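You operate a simulated robot arm through the tools that you are given. There is no shell and no other tool. Be economical: measure what you need, move in short steps, check, and stop when the job is done.

You run a simulated two-armed robot. Do the job below in one go: nothing can be reset, and whatever is moved stays where it is left.

Task
Fetch the purple pad and set it on the low bin. Shut the white lid. Put the sanding block on the rack shelf away on the bench top. Take the cup from the rack shelf and put it on top of the can there. Open the floor vent. Any order will do. Set down upright: purple pad, sanding block, cup.

Only the result counts: the job must be done as asked and must still hold three seconds after the hand-in. Knocking over, shifting, dropping, spilling or breaking anything else fails it. Lids that push on must go on centred and level and be pressed home; caps that screw on are set level and turned clockwise until they are tight.

Robot
Two 7-joint arms with two-finger parallel grippers on one trunk, on a base that drives. Base frame: it is fixed to the floor where the robot stands at the start and does not move with it; the origin is under the middle of the robot, x ahead of it, y to its left, z up. Readings come in mm, degrees, newtons and seconds.
The left shoulder is at the start at [70, 133, 1251], the right one opposite. With the tool pointing down near the work surface each hand reaches from about 100 to 620 mm from the robot's upright axis, wherever it stands, measured 20 degrees to its own side. Places, roughly: bench top [800, -200, 900]; can [-1000, 500, 750]; cup (7x7x9 cm) [-1000, 200, 800]; floor vent [500, 2000, 200]; low bin [-1100, 0, 100]; purple pad (4x4x5 cm) [500, 200, 900]; sanding block [-1000, 0, 750]; white lid [600, -500, 1000]. Payload 1.57 kg a hand.
Tool frame (each hand has its own): the origin (TCP) lies between the finger pads and is the grasp point; the fingertips stand 30 mm ahead of it; z points along the fingers, y is the line along which they close. Largest opening 80 mm; finger width 17, thickness 12; the body of the gripper, 40 by 82 mm, starts 80 mm behind the TCP.
Orientation is told as [roll, pitch, yaw] about the base's x, y, z axes, in that order, counted from this pose: with the fingers straight down and closing along the base's y, the tool's x points along the base's -x, its y along +y and its z along -z.

Tools
- The arms move only by the tool drive_tool. It takes "left_plan", "right_plan" or both (then of equal length, played together; a hand with none holds still); each is text: rows parted by semicolons, each of 7 numbers parted by spaces: the turn, a rotation vector about the tool's x, y, z in degrees, then the shift along the tool's x, y, z in mm, then the gripper command, from -1 (shut) to 1 (fully open), values between in proportion. In form: rx ry rz x y z claw; .... A call has 1 to 12 rows; each row shifts and turns the commanded pose from where the row before left it, along the tool's axes as they then stand. Rows are played at 5 a second. More than 50 mm and 8.6 degrees between two rows, or a gripper value outside its range, and nothing of the call is played. Where a pose cannot be reached the arm comes as near as it can. A force on the tool above 40 N (or 10 N above the force at the start of the call, whichever is more), or a blocked arm, ends the call early, and 0.2 s more pass. The fingers move at their own pace (about 153 mm/s each) and stop on an object; they squeeze with about 24 N. The grip force told is the motor's: it shows also when the fingers shut on nothing. Time passes only in rows, and 0.2 s behind the last, so rows that do not move let the fingers close. It gives the time, the measured TCP pose, the force on the tool (base axes), the opening and the grip force at its end, in the units of the frame above (readings bear some noise), with the torque about the TCP (base axes, N m) and any sound that the robot's microphone picked up.
- Cameras (640 x 400 px; columns grow to the right, rows downward): "scene" is now at [88.3, -56.9, 1448.5]; the picture's right is [-0.84, -0.54, 0.00], its down [-0.46, 0.72, -0.52] and it looks along [0.28, -0.44, -0.85] (base axes); focal length 214 px, centre (320, 200). "left" rides on the left gripper at [72, 7, -122] in its tool frame; the picture's right is [-0.09, 1.00, 0.00], its down [-0.84, -0.08, -0.54] and it looks along [-0.54, -0.05, 0.84] (tool axes); focal length 238 px, centre (320, 200). "right" rides on the right gripper at [72, -7, -122] in its tool frame; the picture's right is [0.09, 1.00, 0.00], its down [-0.84, 0.08, -0.54] and it looks along [-0.54, 0.05, 0.84] (tool axes); focal length 238 px, centre (320, 200). There is no depth. A picture from a camera that has moved, and an enlarged one, comes with that camera's place and axes in the base frame and with its lens.
- camera(camera): a new picture of that camera. It takes no simulated time.
- raise_lower(by): slides the trunk up (or, below 0, down) by that many mm; the arms and the scene camera ride with it, the base frame stays. It gives what a move gives, with no picture.
- base_move(legs): drives the robot by 1 to 6 legs, each [ahead, left, turn to the left] in mm, mm and degrees, along the robot's own axes; the way and the turn of a leg run together, so that a leg with both is an arc; at most 1500 mm and 180 degrees a leg. The arms and the cameras ride along, it lands a little off, and it stops where it bumps. It gives what a move gives.
- head_to(pan, tilt): turns the head with the scene camera to pan (to the left, within 86 degrees either way) and tilt (down, from -29 to 69), counted from straight ahead of the robot. It gives what a move gives.
- inspect(camera, box): a new picture of the part [left, top, right, bottom] of that camera's present view, enlarged. It takes no simulated time.
- sign_off(): hands the job in; it is judged then, once.

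Go step by step. Nothing tells you exact positions but the pictures and the camera data: compare them with the known pose of the tool, close in by small moves and look again before you grip or let go. The budget is 165 turns and 138 pictures, counting those below and the enlarged ones. Unless the task says otherwise, let go and move clear before handing in, and close with one line.

The tools are called after "Request:" as a command line: name --argument value ..., lists and objects as JSON in quotes. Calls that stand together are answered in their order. drive_tool: Moves the arms, as the interface text tells. Its arguments: {"type":"object","properties":{"left_plan":{"type":"string"},"right_plan":{"type":"string"}},"required":[]} The other tools are called the same way: raise_lower (by) slides the trunk up or down; base_move (legs) drives the base; head_to (pan, tilt) turns the head that bears the scene camera; camera (camera) takes a picture; inspect (camera, box) takes an enlarged picture of a part of a camera's view; sign_off () hands the job in.

At the start:

```text
time_s: 0.0
left_ee_pos: [448.5, -5.4, 1145.2]
left_orientation: [0.1, 0.0, 0.1]
left_contact_force: [0.1, 0.1, -0.4]
left_moment: [-0.01, 0.02, -0.02]
left_finger_gap: 79.7
left_grasp_force: 0.0
right_ee_pos: [339.3, -374.5, 1251.7]
right_orientation: [0.0, 0.1, 0.1]
right_contact_force: [-0.7, -0.5, 1.0]
right_moment: [-0.03, -0.02, -0.01]
right_finger_gap: 79.7
right_grasp_force: 0.0
trunk travel left (down, up): [-825.0, 115.0]
robot x, y, heading: [-0.8, 3.1, 0.2]
head pan, tilt: [-57.1, 58.7]
```

scene: 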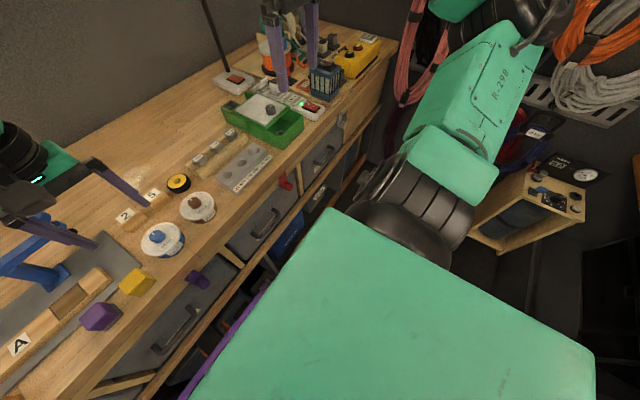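
right: 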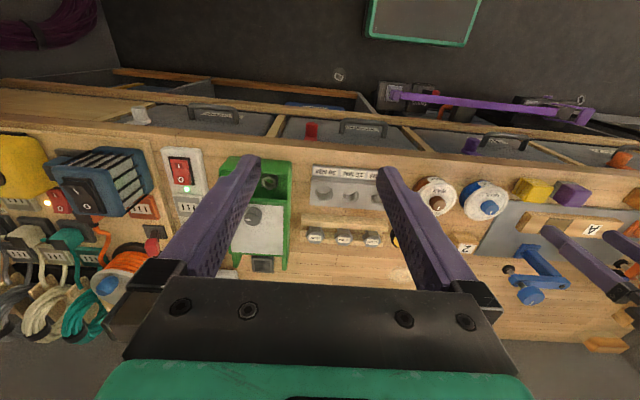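
left: 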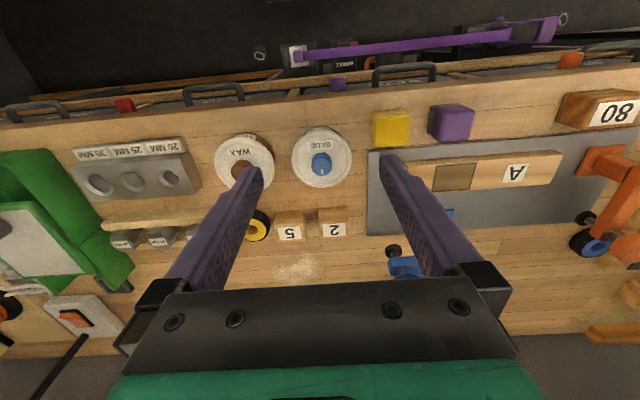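

The bench is ahead, with a purple block beside a yellow one and a green box with a white lid on the right. I'll look closer at each place.

Request:
inspect --camera "scene" --box '[200, 30, 400, 155]'

Request:
inspect --camera "left" --box '[340, 80, 640, 268]'

Request:
inspect --camera "right" --box '[140, 130, 340, 280]'

```text
3.20 times, centred on (300, 92) of scene
camera zoom: at [88.3, -56.9, 1448.5], right [-0.84, -0.54, 0.0], down [-0.46, 0.72, -0.52], along [0.28, -0.44, -0.85], focal length 686 px, centre (384, 544)
```

zoom: 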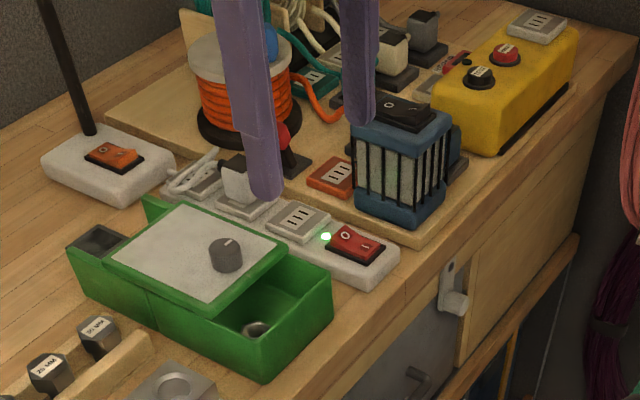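

```text
2.13 times, centred on (490, 174) of left
camera zoom: at [377.7, 2.7, 1268.1], right [0.09, 1.0, 0.0], down [0.84, -0.08, 0.54], along [0.54, -0.05, -0.84], focal length 507 px, centre (-42, 255)
```

zoom: 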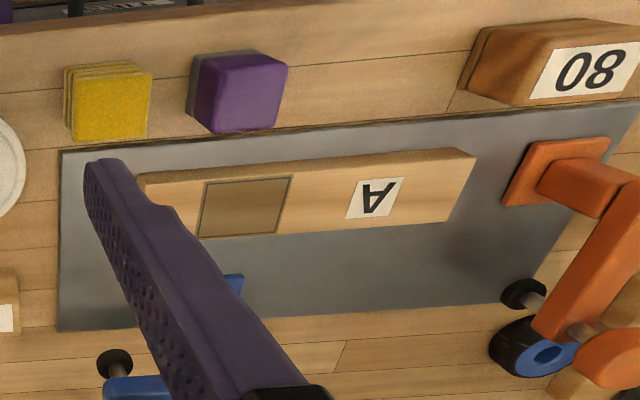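

```text
2.67 times, centred on (240, 205) of right
camera zoom: at [266.2, -380.7, 1372.7], right [-0.09, 1.0, 0.0], down [0.84, 0.08, 0.54], along [0.54, 0.05, -0.84], focal length 636 px, centre (533, 187)
```

zoom: 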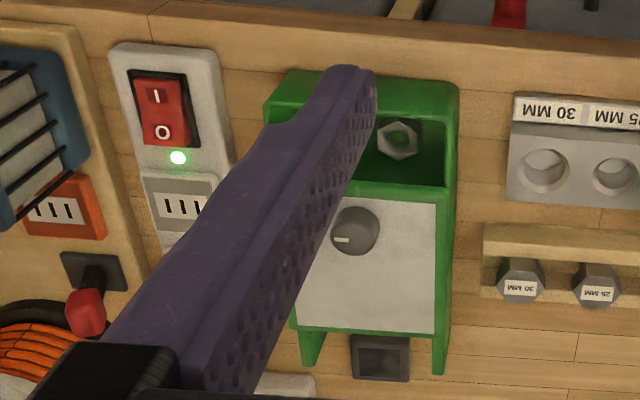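

The white lid sits on a green box, slid back from its near compartment, with its knob at about [535,-477,1026]. I'll move the right hand nearer for a better view, and turn the head toward the box.

Request:
drive_tool --right_plan "0 0 0 -35 -28 0 1;0 0 0 -35 -28 10 1;0 0 0 -35 -28 20 1;0 0 0 -25 -19 20 1"

Request:
camera --camera "right"

Request:
head_to --pan -45 --tilt 35

Request:
camera --camera "scene"

```text
time_s: 1.0
left_ee_pos: [450.2, -5.8, 1144.3]
left_orientation: [0.0, 0.0, 0.0]
left_contact_force: [0.4, 0.0, 0.4]
left_moment: [-0.03, 0.03, -0.02]
left_finger_gap: 80.0
left_grasp_force: 0.0
right_ee_pos: [469.9, -477.3, 1203.7]
right_orientation: [0.1, 0.1, 0.1]
right_contact_force: [-0.8, 0.4, -0.5]
right_moment: [0.01, 0.0, 0.01]
right_finger_gap: 79.8
right_grasp_force: 0.1
trunk travel left (down, up): [-825.0, 115.0]
robot x, y, heading: [-0.1, 1.4, -0.1]
head pan, tilt: [-57.1, 58.7]
```

```text
131 pictures are left
camera right: at [397.6, -483.5, 1325.5], right [-0.09, 1.0, 0.0], down [0.84, 0.08, 0.54], along [0.54, 0.05, -0.84], focal length 238 px, centre (320, 200)
```

right: 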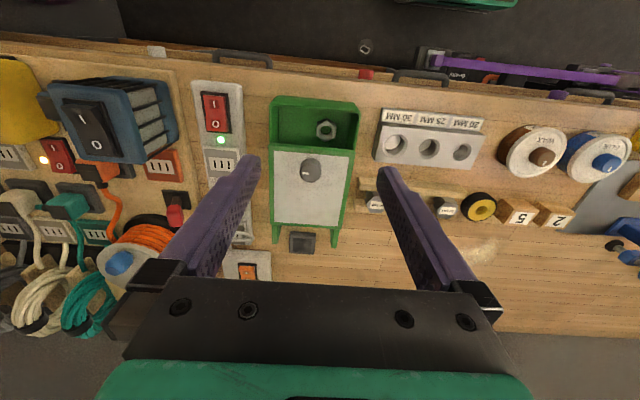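

```text
time_s: 1.9
left_ee_pos: [449.5, -4.0, 1146.2]
left_orientation: [0.0, -0.1, 0.0]
left_contact_force: [-0.4, 0.6, -0.2]
left_moment: [0.01, 0.0, 0.02]
left_finger_gap: 80.0
left_grasp_force: 0.0
right_ee_pos: [466.7, -477.1, 1204.8]
right_orientation: [0.0, 0.0, 0.0]
right_contact_force: [0.3, 0.3, -0.1]
right_moment: [0.0, -0.01, -0.02]
right_finger_gap: 80.1
right_grasp_force: 0.1
trunk travel left (down, up): [-825.0, 115.0]
robot x, y, heading: [-3.2, -1.2, 0.1]
head pan, tilt: [-45.0, 35.0]
```

```text
130 pictures are left
camera scene: at [113.2, -61.6, 1481.2], right [-0.71, -0.71, 0.0], down [-0.41, 0.41, -0.82], along [0.58, -0.58, -0.57], focal length 214 px, centre (320, 200)
```

scene: 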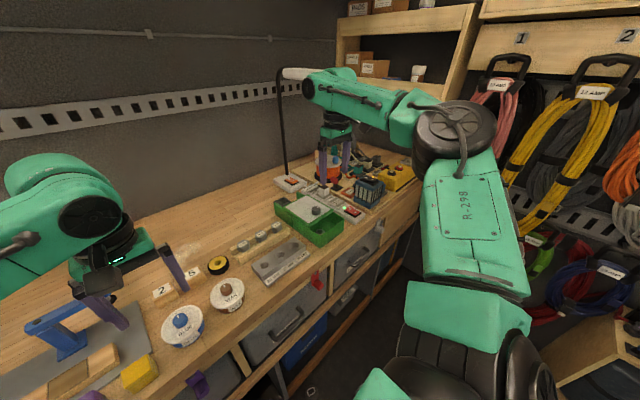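

Request:
inspect --camera "right" --box '[240, 80, 400, 270]'

Request:
inspect --camera "scene" --box '[240, 160, 400, 260]'

```text
2.11 times, centred on (320, 175) of right
camera zoom: at [394.7, -482.3, 1327.0], right [-0.09, 1.0, 0.0], down [0.84, 0.08, 0.54], along [0.54, 0.05, -0.84], focal length 502 px, centre (320, 253)
```

zoom: 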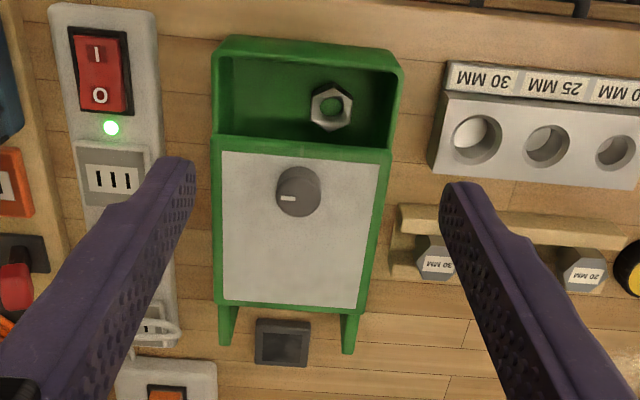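

```text
4.00 times, centred on (320, 210) of scene
camera zoom: at [113.2, -61.6, 1481.2], right [-0.71, -0.71, 0.0], down [-0.41, 0.41, -0.82], along [0.58, -0.58, -0.57], focal length 858 px, centre (320, 160)
```

zoom: 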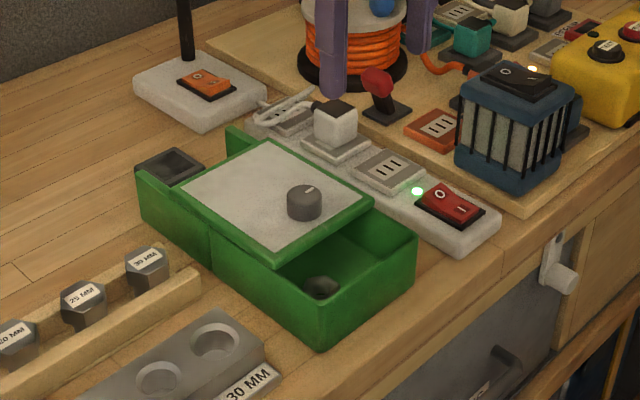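

The lid slides toward the robot on the green box, about 65 mm by my estimate. The knob is at about [555,-483,1000]; I'll move above it.

Request:
drive_tool --right_plan "0 0 0 -44 -3 25 1;0 0 0 -44 -3 25 1;0 0 0 0 0 35 1;0 0 0 0 0 15 1"

Request:
camera --camera "right"

Request:
inspect --camera "scene" --box '[240, 140, 400, 240]'

```text
refused: row 1 steps farther than a row can; nothing moved
```

```text
127 pictures are left
camera right: at [394.7, -482.3, 1327.0], right [-0.09, 1.0, 0.0], down [0.84, 0.08, 0.54], along [0.54, 0.05, -0.84], focal length 238 px, centre (320, 200)
```

right: 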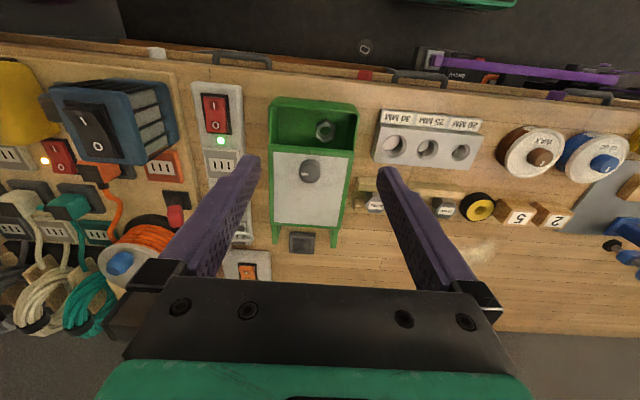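

```text
4.00 times, centred on (320, 190) of scene
camera zoom: at [113.2, -61.6, 1481.2], right [-0.71, -0.71, 0.0], down [-0.41, 0.41, -0.82], along [0.58, -0.58, -0.57], focal length 858 px, centre (320, 240)
```

zoom: 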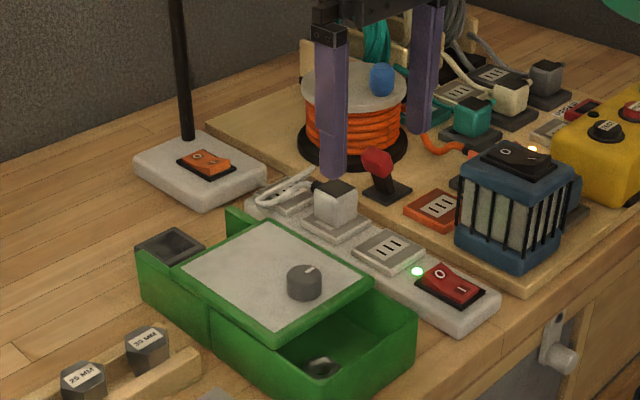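

The row was too long, so nothing moved. I'll split it up.

Request:
drive_tool --right_plan "0 0 0 -35 -3 20 1;0 0 0 -35 -3 20 1;0 0 0 -18 0 30 1;0 0 0 0 0 30 1"

Request:
camera --camera "right"

Request:
inspect --camera "scene" --box '[240, 140, 400, 240]'

```text
time_s: 2.9
left_ee_pos: [449.3, -5.2, 1146.6]
left_orientation: [0.1, 0.1, 0.1]
left_contact_force: [1.3, -0.1, 0.0]
left_moment: [-0.02, 0.0, -0.03]
left_finger_gap: 79.8
left_grasp_force: 0.1
right_ee_pos: [518.2, -482.7, 1143.1]
right_orientation: [0.1, 0.1, 0.1]
right_contact_force: [0.4, 0.3, -0.7]
right_moment: [0.02, -0.03, 0.0]
right_finger_gap: 79.9
right_grasp_force: 0.0
right hand out of reach, approached as far as the arm can: row 2, 3
trunk travel left (down, up): [-825.0, 115.0]
robot x, y, heading: [-2.0, -2.3, -0.0]
head pan, tilt: [-45.0, 35.0]
```

```text
125 pictures are left
camera right: at [446.7, -488.8, 1265.2], right [-0.09, 1.0, 0.0], down [0.84, 0.08, 0.54], along [0.54, 0.05, -0.84], focal length 238 px, centre (320, 200)
```

right: 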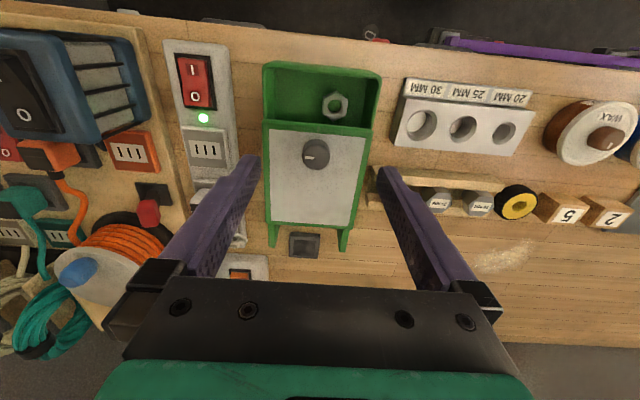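

```text
4.00 times, centred on (320, 190) of scene
camera zoom: at [113.6, -63.6, 1481.2], right [-0.71, -0.71, 0.0], down [-0.41, 0.41, -0.82], along [0.58, -0.58, -0.57], focal length 858 px, centre (320, 240)
```

zoom: 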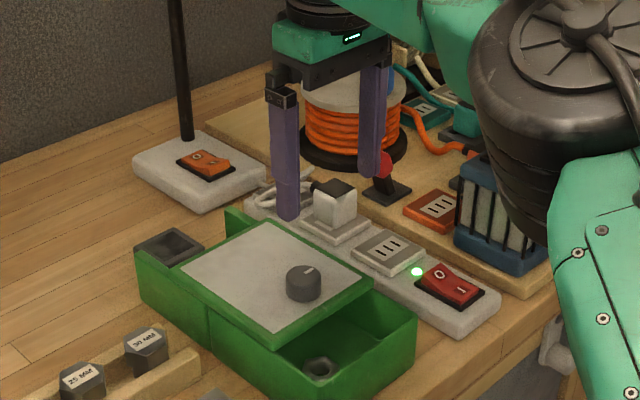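

The knob is out of reach from here. I'll pull the right hand inward and then slide the base 300 mm right.

Request:
drive_tool --right_plan "0 0 0 10 40 -10 1;0 0 0 10 45 -10 1;0 0 0 10 45 0 1;0 0 0 10 45 0 1;0 0 0 10 45 0 1;0 0 0 0 45 0 1;0 0 0 0 30 0 1"

Request:
base_move --legs '[[0, -300, 0]]'

Request:
camera --camera "right"

```text
time_s: 4.5
left_ee_pos: [450.1, -4.1, 1144.9]
left_orientation: [0.0, 0.0, 0.0]
left_contact_force: [0.8, 0.4, 0.1]
left_moment: [0.0, 0.02, -0.01]
left_finger_gap: 79.8
left_grasp_force: 0.1
right_ee_pos: [468.0, -185.9, 1161.4]
right_orientation: [0.0, 0.1, 0.1]
right_contact_force: [-0.2, 0.1, 0.4]
right_moment: [-0.05, -0.02, 0.0]
right_finger_gap: 80.2
right_grasp_force: 0.1
trunk travel left (down, up): [-825.0, 115.0]
robot x, y, heading: [-1.5, -1.3, -0.0]
head pan, tilt: [-45.0, 35.0]
```

```text
time_s: 6.5
left_ee_pos: [449.8, -301.1, 1145.3]
left_orientation: [-0.1, 0.0, 0.2]
left_contact_force: [-0.1, -0.2, -0.4]
left_moment: [0.01, -0.03, 0.01]
left_finger_gap: 79.9
left_grasp_force: 0.0
right_ee_pos: [468.1, -482.8, 1161.0]
right_orientation: [-0.1, 0.0, 0.2]
right_contact_force: [-0.5, -0.2, 1.0]
right_moment: [0.01, -0.03, 0.0]
right_finger_gap: 80.2
right_grasp_force: 0.0
trunk travel left (down, up): [-825.0, 115.0]
robot x, y, heading: [0.4, -301.0, 0.4]
head pan, tilt: [-45.0, 35.0]
```

```text
123 pictures are left
camera right: at [396.1, -488.0, 1284.1], right [-0.1, 1.0, 0.0], down [0.84, 0.08, 0.54], along [0.54, 0.05, -0.84], focal length 238 px, centre (320, 200)
```

right: 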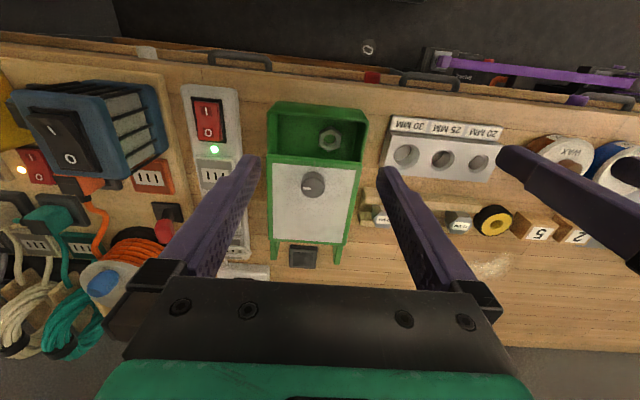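

Request:
drive_tool --right_plan "0 0 0 -40 0 10 1;0 0 0 -45 -1 10 1;0 0 0 0 0 40 1;0 0 0 0 0 36 1"

Request:
camera --camera "right"

Request:
camera --camera "left"

```text
time_s: 7.5
left_ee_pos: [450.0, -301.4, 1145.7]
left_orientation: [0.1, 0.0, 0.2]
left_contact_force: [0.0, 0.0, -0.2]
left_moment: [-0.01, 0.03, 0.01]
left_finger_gap: 79.9
left_grasp_force: 0.0
right_ee_pos: [546.6, -487.7, 1063.6]
right_orientation: [0.0, -0.2, 0.2]
right_contact_force: [-0.6, 0.3, -0.2]
right_moment: [-0.03, 0.0, 0.0]
right_finger_gap: 80.0
right_grasp_force: 0.1
right hand out of reach, approached as far as the arm can: row 2
trunk travel left (down, up): [-825.0, 115.0]
robot x, y, heading: [2.7, -300.5, 0.3]
head pan, tilt: [-45.0, 35.0]
```

```text
122 pictures are left
camera right: at [473.2, -494.2, 1186.0], right [-0.1, 1.0, 0.0], down [0.83, 0.08, 0.54], along [0.54, 0.05, -0.84], focal length 238 px, centre (320, 200)
```

right: 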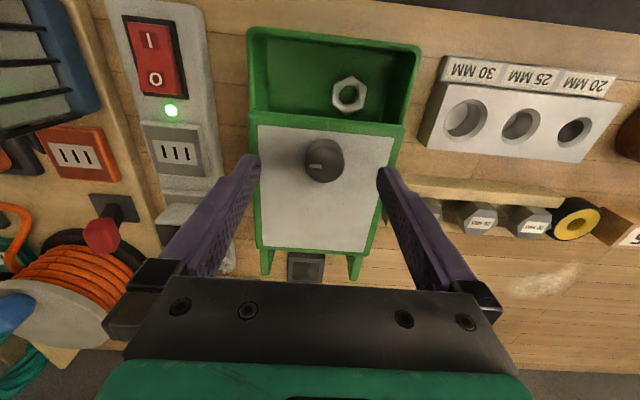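

```text
121 pictures are left
camera left: at [378.6, -294.4, 1268.0], right [0.09, 1.0, 0.0], down [0.84, -0.07, 0.54], along [0.54, -0.05, -0.84], focal length 238 px, centre (320, 200)
```

left: 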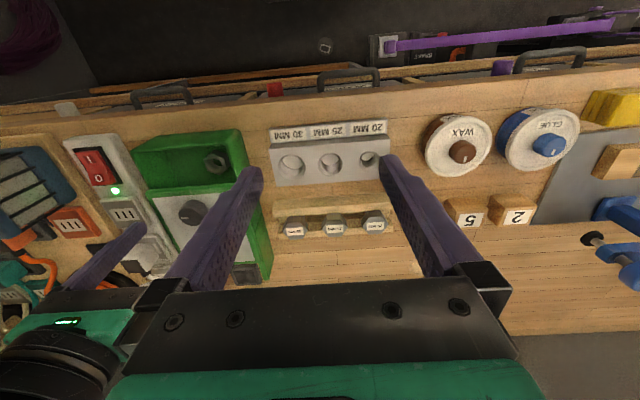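

Request:
drive_tool --right_plan "0 0 0 -4 2 0 1;0 0 0 -2 2 20 1;0 0 0 0 0 18 1"

Request:
camera --camera "right"

Request:
inspect --camera "left" --box '[100, 130, 260, 290]'

```text
time_s: 8.3
left_ee_pos: [450.9, -301.4, 1146.0]
left_orientation: [0.0, -0.1, 0.2]
left_contact_force: [0.5, -0.5, -0.5]
left_moment: [-0.01, -0.01, -0.01]
left_finger_gap: 80.0
left_grasp_force: 0.0
right_ee_pos: [540.3, -492.2, 1029.9]
right_orientation: [0.1, 0.0, 0.4]
right_contact_force: [-0.8, 0.2, -0.7]
right_moment: [0.02, 0.01, 0.02]
right_finger_gap: 80.1
right_grasp_force: 0.1
right hand out of reach, approached as far as the arm can: row 1, 2, 3
trunk travel left (down, up): [-825.0, 115.0]
robot x, y, heading: [3.4, -296.7, 0.5]
head pan, tilt: [-45.0, 35.0]
```

```text
120 pictures are left
camera right: at [466.8, -499.5, 1150.7], right [-0.1, 1.0, 0.0], down [0.84, 0.08, 0.54], along [0.54, 0.05, -0.84], focal length 238 px, centre (320, 200)
```

right: 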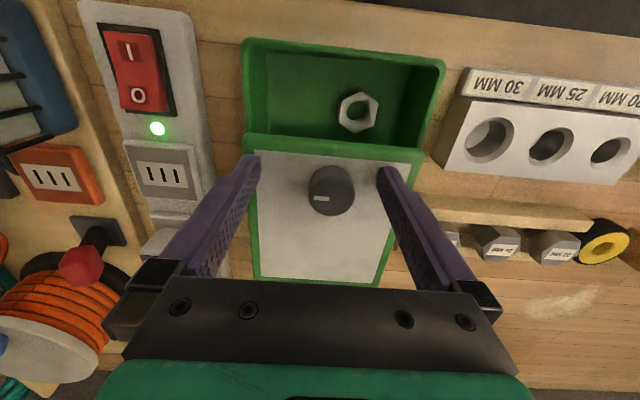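

```text
2.50 times, centred on (180, 210) of left
camera zoom: at [379.2, -294.8, 1267.8], right [0.09, 1.0, 0.0], down [0.84, -0.07, 0.54], along [0.54, -0.05, -0.84], focal length 596 px, centre (670, 175)
```

zoom: 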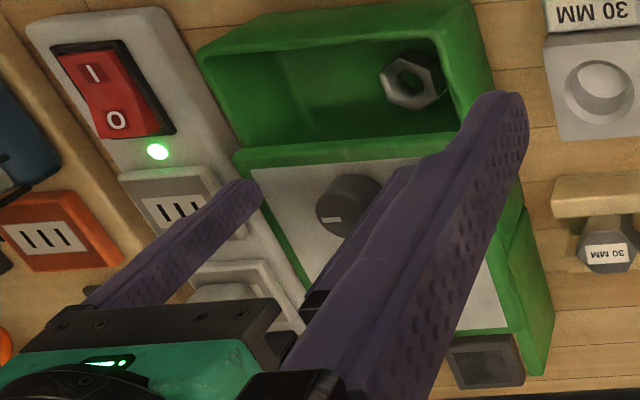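

Still at the edge of reach. I'll raise the hand, then drive the base a bit forward and right.

Request:
drive_tool --right_plan "0 0 0 10 0 -30 1;0 0 0 20 0 -30 1;0 0 0 30 20 0 1;0 0 0 0 30 0 1"

Request:
base_move --legs '[[70, -60, 0]]'

Request:
camera --camera "right"

```text
time_s: 9.3
left_ee_pos: [450.2, -299.4, 1145.7]
left_orientation: [-0.2, 0.0, 0.2]
left_contact_force: [0.3, 0.5, 0.2]
left_moment: [0.0, 0.02, -0.02]
left_finger_gap: 79.8
left_grasp_force: 0.0
right_ee_pos: [474.3, -438.0, 1089.0]
right_orientation: [-0.1, 0.0, 0.3]
right_contact_force: [0.0, 0.1, 0.3]
right_moment: [-0.02, -0.01, 0.01]
right_finger_gap: 79.9
right_grasp_force: 0.1
trunk travel left (down, up): [-825.0, 115.0]
robot x, y, heading: [0.9, -300.3, 0.1]
head pan, tilt: [-45.0, 35.0]
```

```text
time_s: 10.4
left_ee_pos: [517.1, -359.5, 1147.5]
left_orientation: [-0.3, -0.1, 0.4]
left_contact_force: [0.1, -0.6, 0.0]
left_moment: [-0.05, -0.02, 0.0]
left_finger_gap: 80.1
left_grasp_force: 0.1
right_ee_pos: [540.3, -496.6, 1091.7]
right_orientation: [-0.1, -0.2, 0.3]
right_contact_force: [-0.8, 1.1, 0.3]
right_moment: [-0.01, -0.04, 0.0]
right_finger_gap: 79.7
right_grasp_force: 0.0
trunk travel left (down, up): [-825.0, 115.0]
robot x, y, heading: [67.1, -357.1, 0.5]
head pan, tilt: [-45.0, 35.0]
```

```text
118 pictures are left
camera right: at [467.5, -503.9, 1212.5], right [-0.1, 0.99, 0.0], down [0.83, 0.09, 0.54], along [0.54, 0.05, -0.84], focal length 238 px, centre (320, 200)
```

right: 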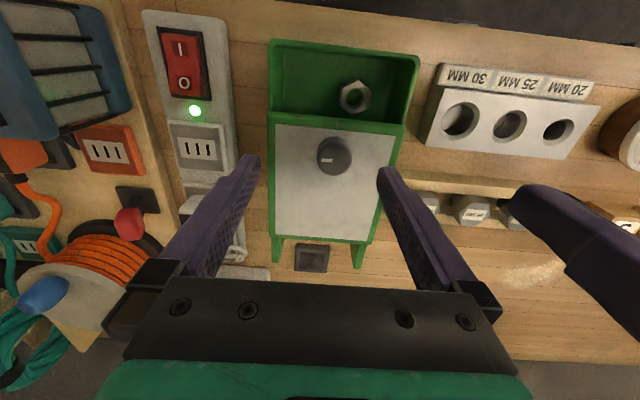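

Request:
drive_tool --right_plan "0 0 0 -11 12 0 1;0 0 0 0 0 30 1;0 0 0 0 0 25 1;0 0 0 0 0 8 1"

Request:
camera --camera "right"

Request:
inspect --camera "left" --box '[100, 130, 260, 290]'

```text
time_s: 11.4
left_ee_pos: [521.4, -361.5, 1147.0]
left_orientation: [0.0, 0.0, 0.3]
left_contact_force: [0.4, -0.2, 0.1]
left_moment: [-0.01, -0.03, 0.02]
left_finger_gap: 79.9
left_grasp_force: 0.0
right_ee_pos: [555.4, -488.2, 1025.6]
right_orientation: [0.0, 0.0, 0.3]
right_contact_force: [-0.2, 0.3, -0.4]
right_moment: [0.0, -0.01, 0.01]
right_finger_gap: 79.8
right_grasp_force: 0.0
trunk travel left (down, up): [-825.0, 115.0]
robot x, y, heading: [70.1, -361.6, 0.3]
head pan, tilt: [-45.0, 35.0]
```

```text
117 pictures are left
camera right: at [483.1, -495.5, 1147.8], right [-0.1, 0.99, 0.0], down [0.84, 0.08, 0.54], along [0.54, 0.05, -0.84], focal length 238 px, centre (320, 200)
```

right: 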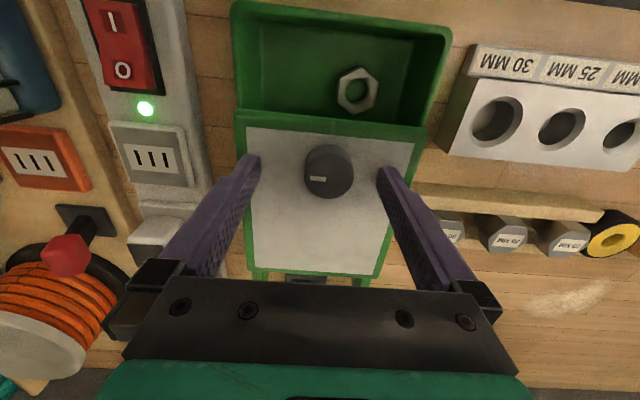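

```text
2.50 times, centred on (180, 210) of left
camera zoom: at [448.2, -353.6, 1268.1], right [0.09, 1.0, 0.0], down [0.84, -0.07, 0.54], along [0.54, -0.05, -0.84], focal length 596 px, centre (670, 175)
```

zoom: 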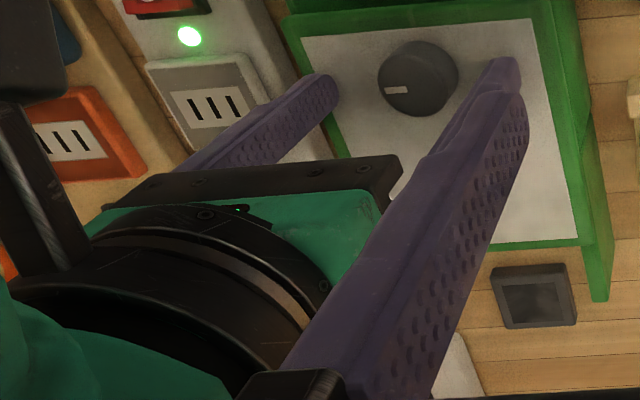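

Request:
drive_tool --right_plan "0 0 0 5 1 5 1;0 0 0 0 0 4 1;0 0 0 0 0 3 1"

Request:
inspect --camera "right" --box '[220, 100, 440, 240]'

Request:
inspect --camera "scene" --box '[240, 140, 400, 240]'

```text
time_s: 12.2
left_ee_pos: [517.3, -361.7, 1147.4]
left_orientation: [-0.1, -0.2, 0.4]
left_contact_force: [-0.2, 0.4, 0.6]
left_moment: [0.0, 0.02, 0.01]
left_finger_gap: 80.0
left_grasp_force: 0.2
right_ee_pos: [553.1, -486.9, 1022.6]
right_orientation: [0.0, -1.2, 0.4]
right_contact_force: [-1.2, -3.6, 25.3]
right_moment: [-0.37, 0.22, 0.22]
right_finger_gap: 79.8
right_grasp_force: 0.0
trunk travel left (down, up): [-825.0, 115.0]
robot x, y, heading: [73.9, -356.5, 0.5]
head pan, tilt: [-45.0, 35.0]
stopped in row 3 (right hand): the force on the tool passed its limit (the readings are from after the stop); the commanded pose is now the measured one
```

```text
2.86 times, centred on (330, 170) of right
camera zoom: at [478.1, -494.0, 1143.5], right [-0.1, 0.99, 0.0], down [0.82, 0.08, 0.56], along [0.56, 0.05, -0.83], focal length 681 px, centre (291, 286)
```

zoom: 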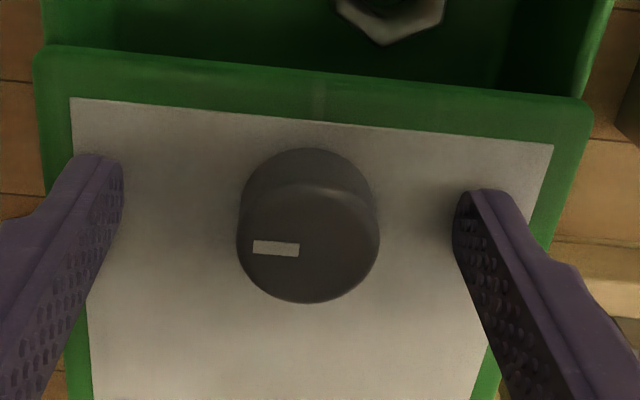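

```text
4.00 times, centred on (320, 190) of scene
camera zoom: at [181.7, -420.5, 1481.5], right [-0.7, -0.71, 0.0], down [-0.41, 0.4, -0.82], along [0.58, -0.58, -0.57], focal length 858 px, centre (320, 240)
```

zoom: 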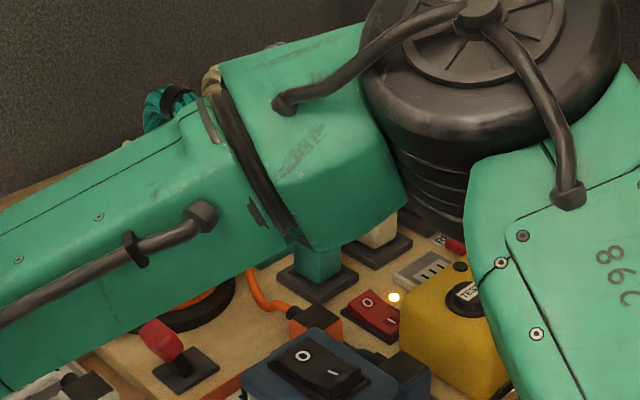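

The fingertips touched the lid at about z=992, so I'll lift 4 mm and close on the knob.

Request:
drive_tool --right_plan "0 1.2 0 0 0 -4 1;0 0 0 0 0 0 0;0 0 0 0 0 0 -1;0 0 0 0 0 0 -1"

Request:
inspect --camera "right" --box '[220, 60, 440, 240]'

```text
time_s: 13.2
left_ee_pos: [519.8, -358.3, 1147.1]
left_orientation: [-0.1, 0.0, 0.4]
left_contact_force: [-0.8, -0.6, -1.0]
left_moment: [-0.02, 0.02, 0.02]
left_finger_gap: 80.0
left_grasp_force: 0.0
right_ee_pos: [551.6, -483.3, 1023.6]
right_orientation: [0.0, 0.7, 0.6]
right_contact_force: [-1.2, 10.1, 0.2]
right_moment: [0.47, -0.05, 0.08]
right_finger_gap: 30.8
right_grasp_force: 39.9
trunk travel left (down, up): [-825.0, 115.0]
robot x, y, heading: [68.0, -359.8, 0.3]
head pan, tilt: [-45.0, 35.0]
```

```text
2.22 times, centred on (330, 150) of right
camera zoom: at [479.9, -490.2, 1145.8], right [-0.1, 0.99, 0.0], down [0.84, 0.09, 0.53], along [0.53, 0.06, -0.85], focal length 530 px, centre (298, 311)
```

zoom: 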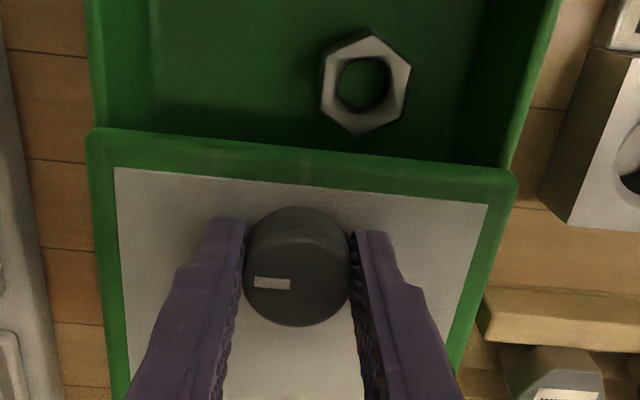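

Knob gripped. Now I'll pull the lid toward the robot.

Request:
drive_tool --right_plan "0 0 0 5 3 0 -1;0 0 0 10 0 0 -1;0 0 0 10 0 0 -1;0 0 0 10 0 0 -1;0 0 0 10 0 0 -1"

Request:
camera --camera "right"

```text
time_s: 14.4
left_ee_pos: [519.4, -359.7, 1146.4]
left_orientation: [0.0, 0.1, 0.4]
left_contact_force: [0.7, -1.3, 0.4]
left_moment: [0.02, 0.04, -0.03]
left_finger_gap: 80.1
left_grasp_force: 0.1
right_ee_pos: [506.0, -482.8, 1022.4]
right_orientation: [0.0, 0.6, 0.5]
right_contact_force: [0.4, 4.9, -0.4]
right_moment: [0.06, 0.1, -0.09]
right_finger_gap: 30.9
right_grasp_force: 40.6
trunk travel left (down, up): [-825.0, 115.0]
robot x, y, heading: [68.7, -357.5, 0.2]
head pan, tilt: [-45.0, 35.0]
```

```text
112 pictures are left
camera right: at [435.4, -489.9, 1145.8], right [-0.1, 0.99, 0.0], down [0.84, 0.08, 0.53], along [0.53, 0.05, -0.85], focal length 238 px, centre (320, 200)
```

right: 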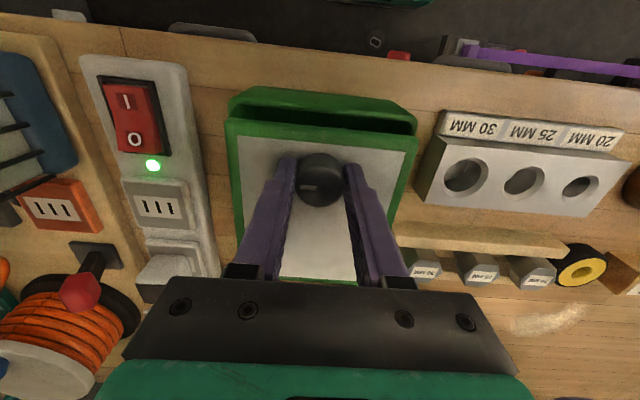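

It slides freely, so I'll go on until it stops.

Request:
drive_tool --right_plan "0 0 0 8 0 0 -1;0 0 0 6 0 0 -1;0 0 0 5 0 0 -1;0 0 0 4 0 0 -1;0 0 0 4 0 0 -1;0 0 0 4 0 0 -1"

Request:
camera --camera "right"

```text
time_s: 15.8
left_ee_pos: [519.6, -359.1, 1146.7]
left_orientation: [-0.2, -0.1, 0.3]
left_contact_force: [-1.3, 0.9, 0.4]
left_moment: [-0.03, -0.01, 0.04]
left_finger_gap: 80.1
left_grasp_force: 0.0
right_ee_pos: [471.6, -485.1, 1023.0]
right_orientation: [-0.4, 1.1, 0.4]
right_contact_force: [-0.3, 0.6, 0.4]
right_moment: [-0.04, -0.03, -0.01]
right_finger_gap: 0.1
right_grasp_force: 21.3
trunk travel left (down, up): [-825.0, 115.0]
robot x, y, heading: [73.3, -362.4, 0.4]
head pan, tilt: [-45.0, 35.0]
```

```text
111 pictures are left
camera right: at [401.4, -491.0, 1146.7], right [-0.1, 0.99, 0.0], down [0.85, 0.09, 0.52], along [0.52, 0.05, -0.85], focal length 238 px, centre (320, 200)
```

right: 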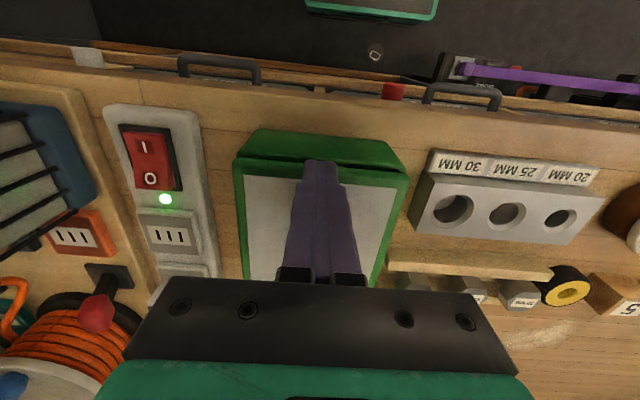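

The fingers slipped off the knob. I'll raise the hand and look at the lid.

Request:
drive_tool --right_plan "0 0 0 0 0 -40 -1;0 0 0 0 0 -40 -1"

Request:
inspect --camera "right" --box '[200, 80, 440, 280]'

Request:
inspect --camera "left" --box '[0, 60, 280, 260]'

```text
time_s: 16.4
left_ee_pos: [519.3, -359.5, 1147.2]
left_orientation: [0.0, -0.2, 0.5]
left_contact_force: [0.6, 0.5, -0.2]
left_moment: [-0.01, -0.02, 0.01]
left_finger_gap: 80.0
left_grasp_force: 0.1
right_ee_pos: [475.9, -486.5, 1104.1]
right_orientation: [-0.2, 0.7, 0.5]
right_contact_force: [0.0, 1.1, -0.8]
right_moment: [0.01, -0.02, 0.04]
right_finger_gap: 0.2
right_grasp_force: 20.9
trunk travel left (down, up): [-825.0, 115.0]
robot x, y, heading: [66.6, -359.7, 0.5]
head pan, tilt: [-45.0, 35.0]
```

```text
2.00 times, centred on (320, 180) of right
camera zoom: at [405.8, -493.0, 1227.3], right [-0.1, 0.99, 0.0], down [0.84, 0.09, 0.53], along [0.53, 0.05, -0.85], focal length 477 px, centre (320, 240)
```

zoom: 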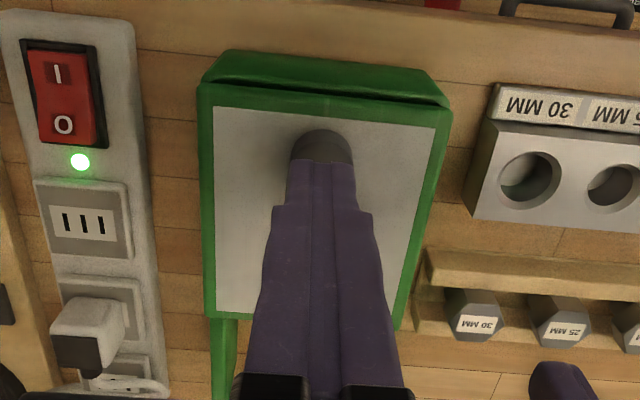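

```text
2.00 times, centred on (140, 160) of left
camera zoom: at [447.2, -353.1, 1268.4], right [0.09, 1.0, 0.0], down [0.84, -0.07, 0.54], along [0.54, -0.05, -0.84], focal length 477 px, centre (680, 280)
```

zoom: 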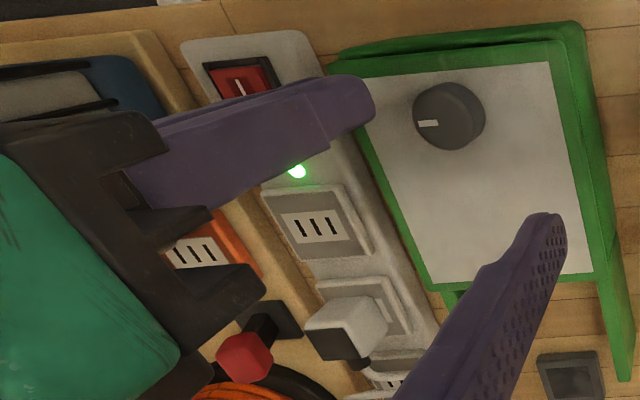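

A small gap remains. I'll push the knob from behind with closed fingers.

Request:
drive_tool --right_plan "0 0 0 -30 2 0 -1;0 0 0 -25 0 0 -1;0 0 0 0 0 40 -1;0 0 0 0 0 35 -1;0 0 0 0 0 4 -1"

Request:
drive_tool --right_plan "0 0 0 6 0 0 -1;0 0 0 4 0 0 -1;0 0 0 4 0 0 -1;0 0 0 3 0 0 -1;0 0 0 3 0 0 -1;0 0 0 3 0 0 -1;0 0 0 3 0 0 -1"

Request:
inspect --camera "right" --box '[200, 60, 440, 260]'

Request:
inspect --camera "left" --box '[0, 60, 280, 260]'

```text
time_s: 17.6
left_ee_pos: [520.3, -361.6, 1145.7]
left_orientation: [0.1, 0.0, 0.4]
left_contact_force: [-0.2, -0.3, 0.7]
left_moment: [-0.03, 0.02, -0.02]
left_finger_gap: 80.1
left_grasp_force: 0.0
right_ee_pos: [533.8, -480.7, 1024.0]
right_orientation: [0.0, 0.5, 0.4]
right_contact_force: [-0.6, -0.3, 0.6]
right_moment: [0.0, -0.02, -0.02]
right_finger_gap: 0.1
right_grasp_force: 21.3
trunk travel left (down, up): [-825.0, 115.0]
robot x, y, heading: [69.9, -360.6, 0.2]
head pan, tilt: [-45.0, 35.0]
```

```text
time_s: 19.2
left_ee_pos: [524.5, -360.3, 1144.0]
left_orientation: [0.0, 0.2, 0.4]
left_contact_force: [-0.4, 0.0, 0.4]
left_moment: [0.01, -0.06, -0.01]
left_finger_gap: 79.9
left_grasp_force: 0.1
right_ee_pos: [520.9, -480.8, 1027.0]
right_orientation: [0.4, -0.8, 0.4]
right_contact_force: [22.8, 1.1, -7.1]
right_moment: [0.0, -0.76, 0.02]
right_finger_gap: 0.2
right_grasp_force: 21.7
trunk travel left (down, up): [-825.0, 115.0]
robot x, y, heading: [68.3, -359.5, 0.2]
head pan, tilt: [-45.0, 35.0]
stopped in row 7 (right hand): the force on the tool passed its limit (the readings are from after the stop); the commanded pose is now the measured one
```

```text
2.00 times, centred on (320, 160) of right
camera zoom: at [445.8, -488.9, 1148.1], right [-0.1, 1.0, 0.0], down [0.83, 0.08, 0.55], along [0.55, 0.06, -0.83], focal length 477 px, centre (320, 280)
```

zoom: 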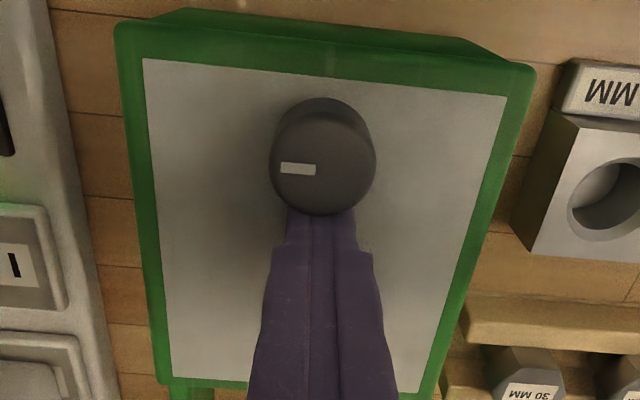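

```text
2.00 times, centred on (140, 160) of left
camera zoom: at [453.3, -354.1, 1266.3], right [0.09, 1.0, 0.0], down [0.84, -0.07, 0.54], along [0.54, -0.05, -0.84], focal length 477 px, centre (680, 280)
```

zoom: 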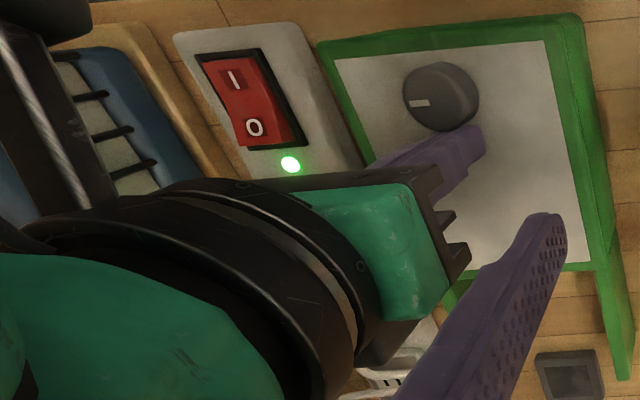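

It hit a hard stop and the dark slit has gone. I'll back off and up, then verify.

Request:
drive_tool --right_plan "0 0 0 -6 0 0 -1;0 0 0 -6 0 -5 -1;0 0 0 0 0 -45 -1;0 0 0 30 0 -35 -1;0 0 0 45 0 0 1"

Request:
inspect --camera "right" --box '[200, 60, 440, 260]'

Request:
inspect --camera "left" --box '[0, 60, 280, 260]'

```text
time_s: 20.4
left_ee_pos: [517.5, -360.1, 1146.8]
left_orientation: [0.1, -0.1, 0.3]
left_contact_force: [0.8, 0.7, 0.0]
left_moment: [0.02, -0.02, -0.01]
left_finger_gap: 80.1
left_grasp_force: 0.1
right_ee_pos: [447.1, -482.0, 1113.6]
right_orientation: [0.3, -0.4, 0.4]
right_contact_force: [-0.4, -0.4, 0.1]
right_moment: [0.0, 0.01, 0.01]
right_finger_gap: 79.9
right_grasp_force: 0.0
trunk travel left (down, up): [-825.0, 115.0]
robot x, y, heading: [72.7, -359.6, 0.4]
head pan, tilt: [-45.0, 35.0]
```

```text
2.00 times, centred on (320, 160) of right
camera zoom: at [374.2, -489.3, 1235.1], right [-0.1, 1.0, 0.0], down [0.83, 0.08, 0.55], along [0.55, 0.06, -0.83], focal length 477 px, centre (320, 280)
```

zoom: 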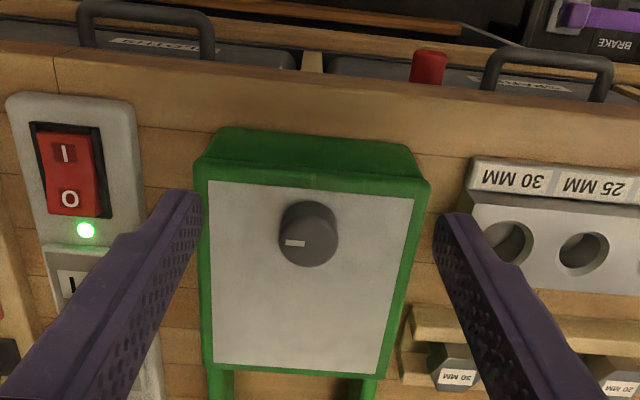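

```text
2.00 times, centred on (140, 160) of left
camera zoom: at [446.0, -354.8, 1269.0], right [0.09, 1.0, 0.0], down [0.84, -0.07, 0.54], along [0.54, -0.05, -0.84], focal length 477 px, centre (680, 280)
```

zoom: 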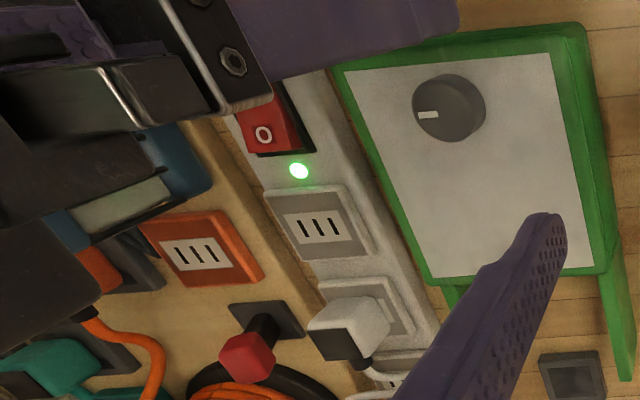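

The lid is shut. Next is the purple pad, so I'll drive left to bring it in reach of the left hand.

Request:
base_move --legs '[[-20, 400, 0]]'

Request:
camera --camera "left"

Request:
head_to --pan 25 --tilt 45

Request:
camera --camera "scene"

```text
time_s: 22.9
left_ee_pos: [500.2, 46.4, 1145.3]
left_orientation: [0.2, 0.0, 0.0]
left_contact_force: [0.3, -0.1, -1.6]
left_moment: [0.0, 0.01, 0.01]
left_finger_gap: 79.8
left_grasp_force: 0.0
right_ee_pos: [429.3, -75.3, 1112.0]
right_orientation: [0.1, -0.4, 0.1]
right_contact_force: [-0.2, 0.3, 1.0]
right_moment: [0.02, -0.02, -0.01]
right_finger_gap: 80.2
right_grasp_force: 0.1
trunk travel left (down, up): [-825.0, 115.0]
robot x, y, heading: [49.3, 53.1, 0.1]
head pan, tilt: [-45.0, 35.0]
```

```text
104 pictures are left
camera left: at [428.0, 52.5, 1268.1], right [0.09, 1.0, 0.0], down [0.84, -0.08, 0.54], along [0.54, -0.05, -0.84], focal length 238 px, centre (320, 200)
```

left: 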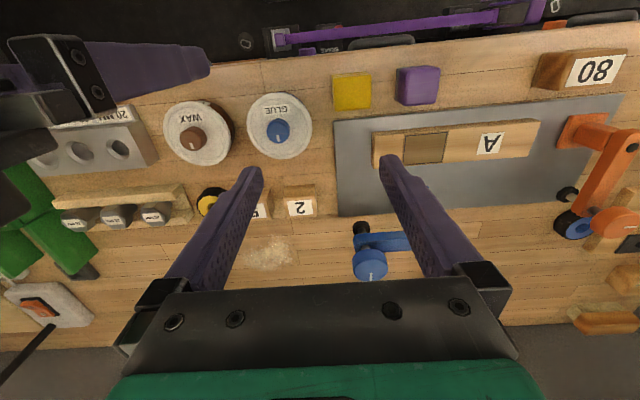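

```text
time_s: 24.3
left_ee_pos: [500.4, 46.3, 1146.0]
left_orientation: [0.0, 0.0, -0.1]
left_contact_force: [0.2, -0.2, 0.0]
left_moment: [0.02, 0.05, -0.03]
left_finger_gap: 80.0
left_grasp_force: 0.1
right_ee_pos: [429.7, -74.7, 1113.5]
right_orientation: [0.1, -0.4, -0.1]
right_contact_force: [-0.5, -0.2, -0.9]
right_moment: [0.0, 0.01, -0.01]
right_finger_gap: 79.9
right_grasp_force: 0.1
trunk travel left (down, up): [-825.0, 115.0]
robot x, y, heading: [48.1, 53.4, 0.0]
head pan, tilt: [25.0, 45.0]
```

```text
103 pictures are left
camera scene: at [175.3, 86.3, 1466.5], right [0.42, -0.91, 0.0], down [-0.64, -0.3, -0.71], along [0.64, 0.3, -0.71], focal length 214 px, centre (320, 200)
```

scene: 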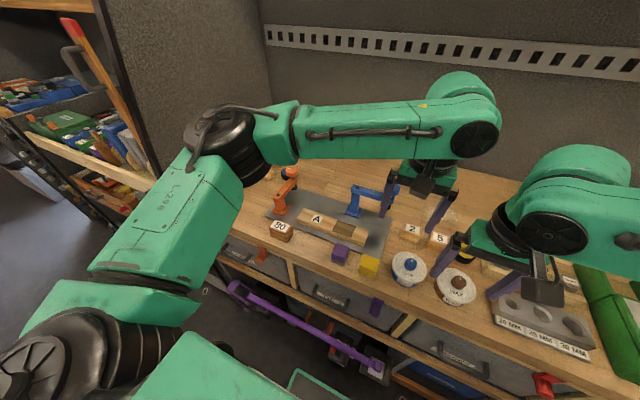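

The purple pad's top is near [475,165,958] and the bench at about 908. I'll move above it with the grip at 60 mm.

Request:
drive_tool --left_plan "0 0 0 8 40 15 0.5;0 0 0 8 40 15 0.5;0 0 0 9 39 20 0.5;0 0 0 0 0 30 0.5;0 0 0 0 0 30 0.5"

Request:
camera --camera "left"

Request:
inspect --camera "scene" --box '[260, 180, 420, 300]'

```text
time_s: 25.5
left_ee_pos: [473.1, 164.4, 1038.2]
left_orientation: [-0.1, 0.0, -0.1]
left_contact_force: [-1.0, -0.2, -0.6]
left_moment: [-0.01, 0.03, 0.05]
left_finger_gap: 60.1
left_grasp_force: 0.0
right_ee_pos: [429.6, -74.2, 1112.5]
right_orientation: [0.0, -0.5, 0.0]
right_contact_force: [-0.6, -0.1, -0.2]
right_moment: [0.03, -0.02, -0.01]
right_finger_gap: 80.1
right_grasp_force: 0.0
trunk travel left (down, up): [-825.0, 115.0]
robot x, y, heading: [51.5, 52.5, 0.2]
head pan, tilt: [25.0, 45.0]
```

```text
102 pictures are left
camera left: at [400.8, 170.8, 1159.1], right [0.09, 1.0, 0.0], down [0.84, -0.08, 0.54], along [0.54, -0.05, -0.84], focal length 238 px, centre (320, 200)
```

left: 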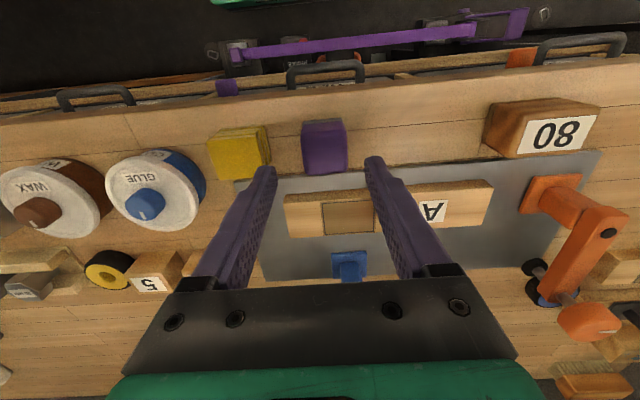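

```text
3.33 times, centred on (340, 240) of scene
camera zoom: at [175.9, 86.1, 1466.4], right [0.42, -0.91, 0.0], down [-0.64, -0.3, -0.71], along [0.64, 0.3, -0.71], focal length 715 px, centre (253, 67)
```

zoom: 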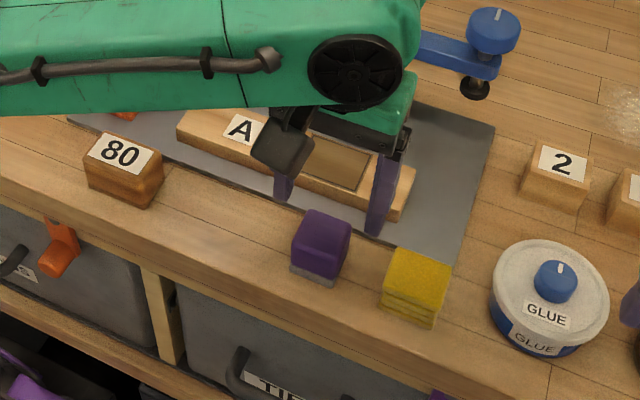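

Request:
drive_tool --left_plan "0 0 0 -9 3 20 0.5;0 0 0 0 0 30 0.5;0 0 0 0 0 20 0.5"

Request:
camera --camera "left"

Request:
inspect --camera "scene" --box '[260, 180, 420, 300]'

```text
time_s: 26.3
left_ee_pos: [484.9, 169.8, 968.9]
left_orientation: [0.0, -0.1, 0.0]
left_contact_force: [0.0, -0.3, -0.2]
left_moment: [0.01, -0.03, 0.0]
left_finger_gap: 60.0
left_grasp_force: 0.0
right_ee_pos: [428.9, -73.1, 1113.5]
right_orientation: [0.1, -0.3, 0.0]
right_contact_force: [-0.1, 0.0, -1.0]
right_moment: [0.05, 0.01, 0.0]
right_finger_gap: 79.7
right_grasp_force: 0.0
trunk travel left (down, up): [-825.0, 115.0]
robot x, y, heading: [49.0, 54.6, -0.1]
head pan, tilt: [25.0, 45.0]
```

```text
100 pictures are left
camera left: at [413.1, 177.6, 1089.7], right [0.09, 1.0, 0.0], down [0.84, -0.08, 0.54], along [0.54, -0.05, -0.84], focal length 238 px, centre (320, 200)
```

left: 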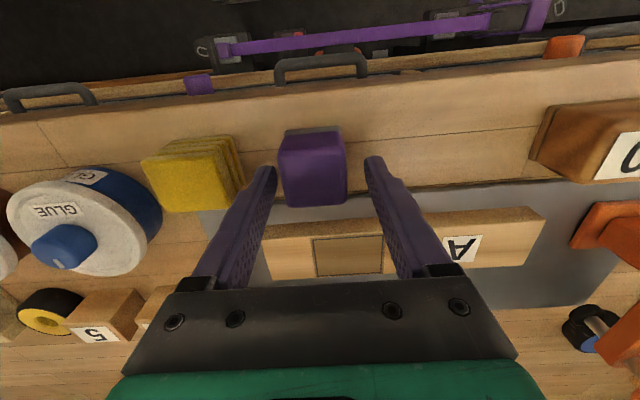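

```text
3.33 times, centred on (340, 240) of scene
camera zoom: at [174.8, 86.3, 1466.5], right [0.42, -0.91, 0.0], down [-0.64, -0.3, -0.71], along [0.64, 0.3, -0.71], focal length 715 px, centre (253, 67)
```

zoom: 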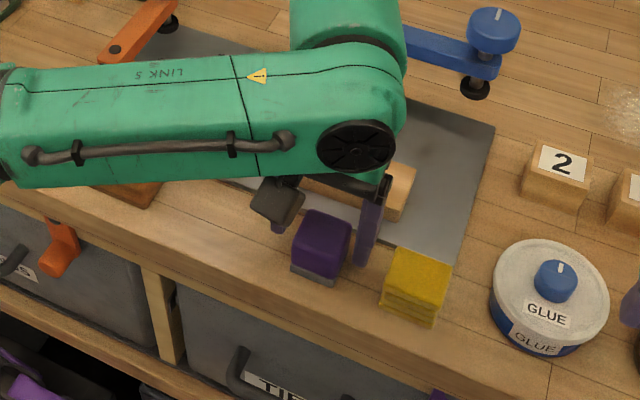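

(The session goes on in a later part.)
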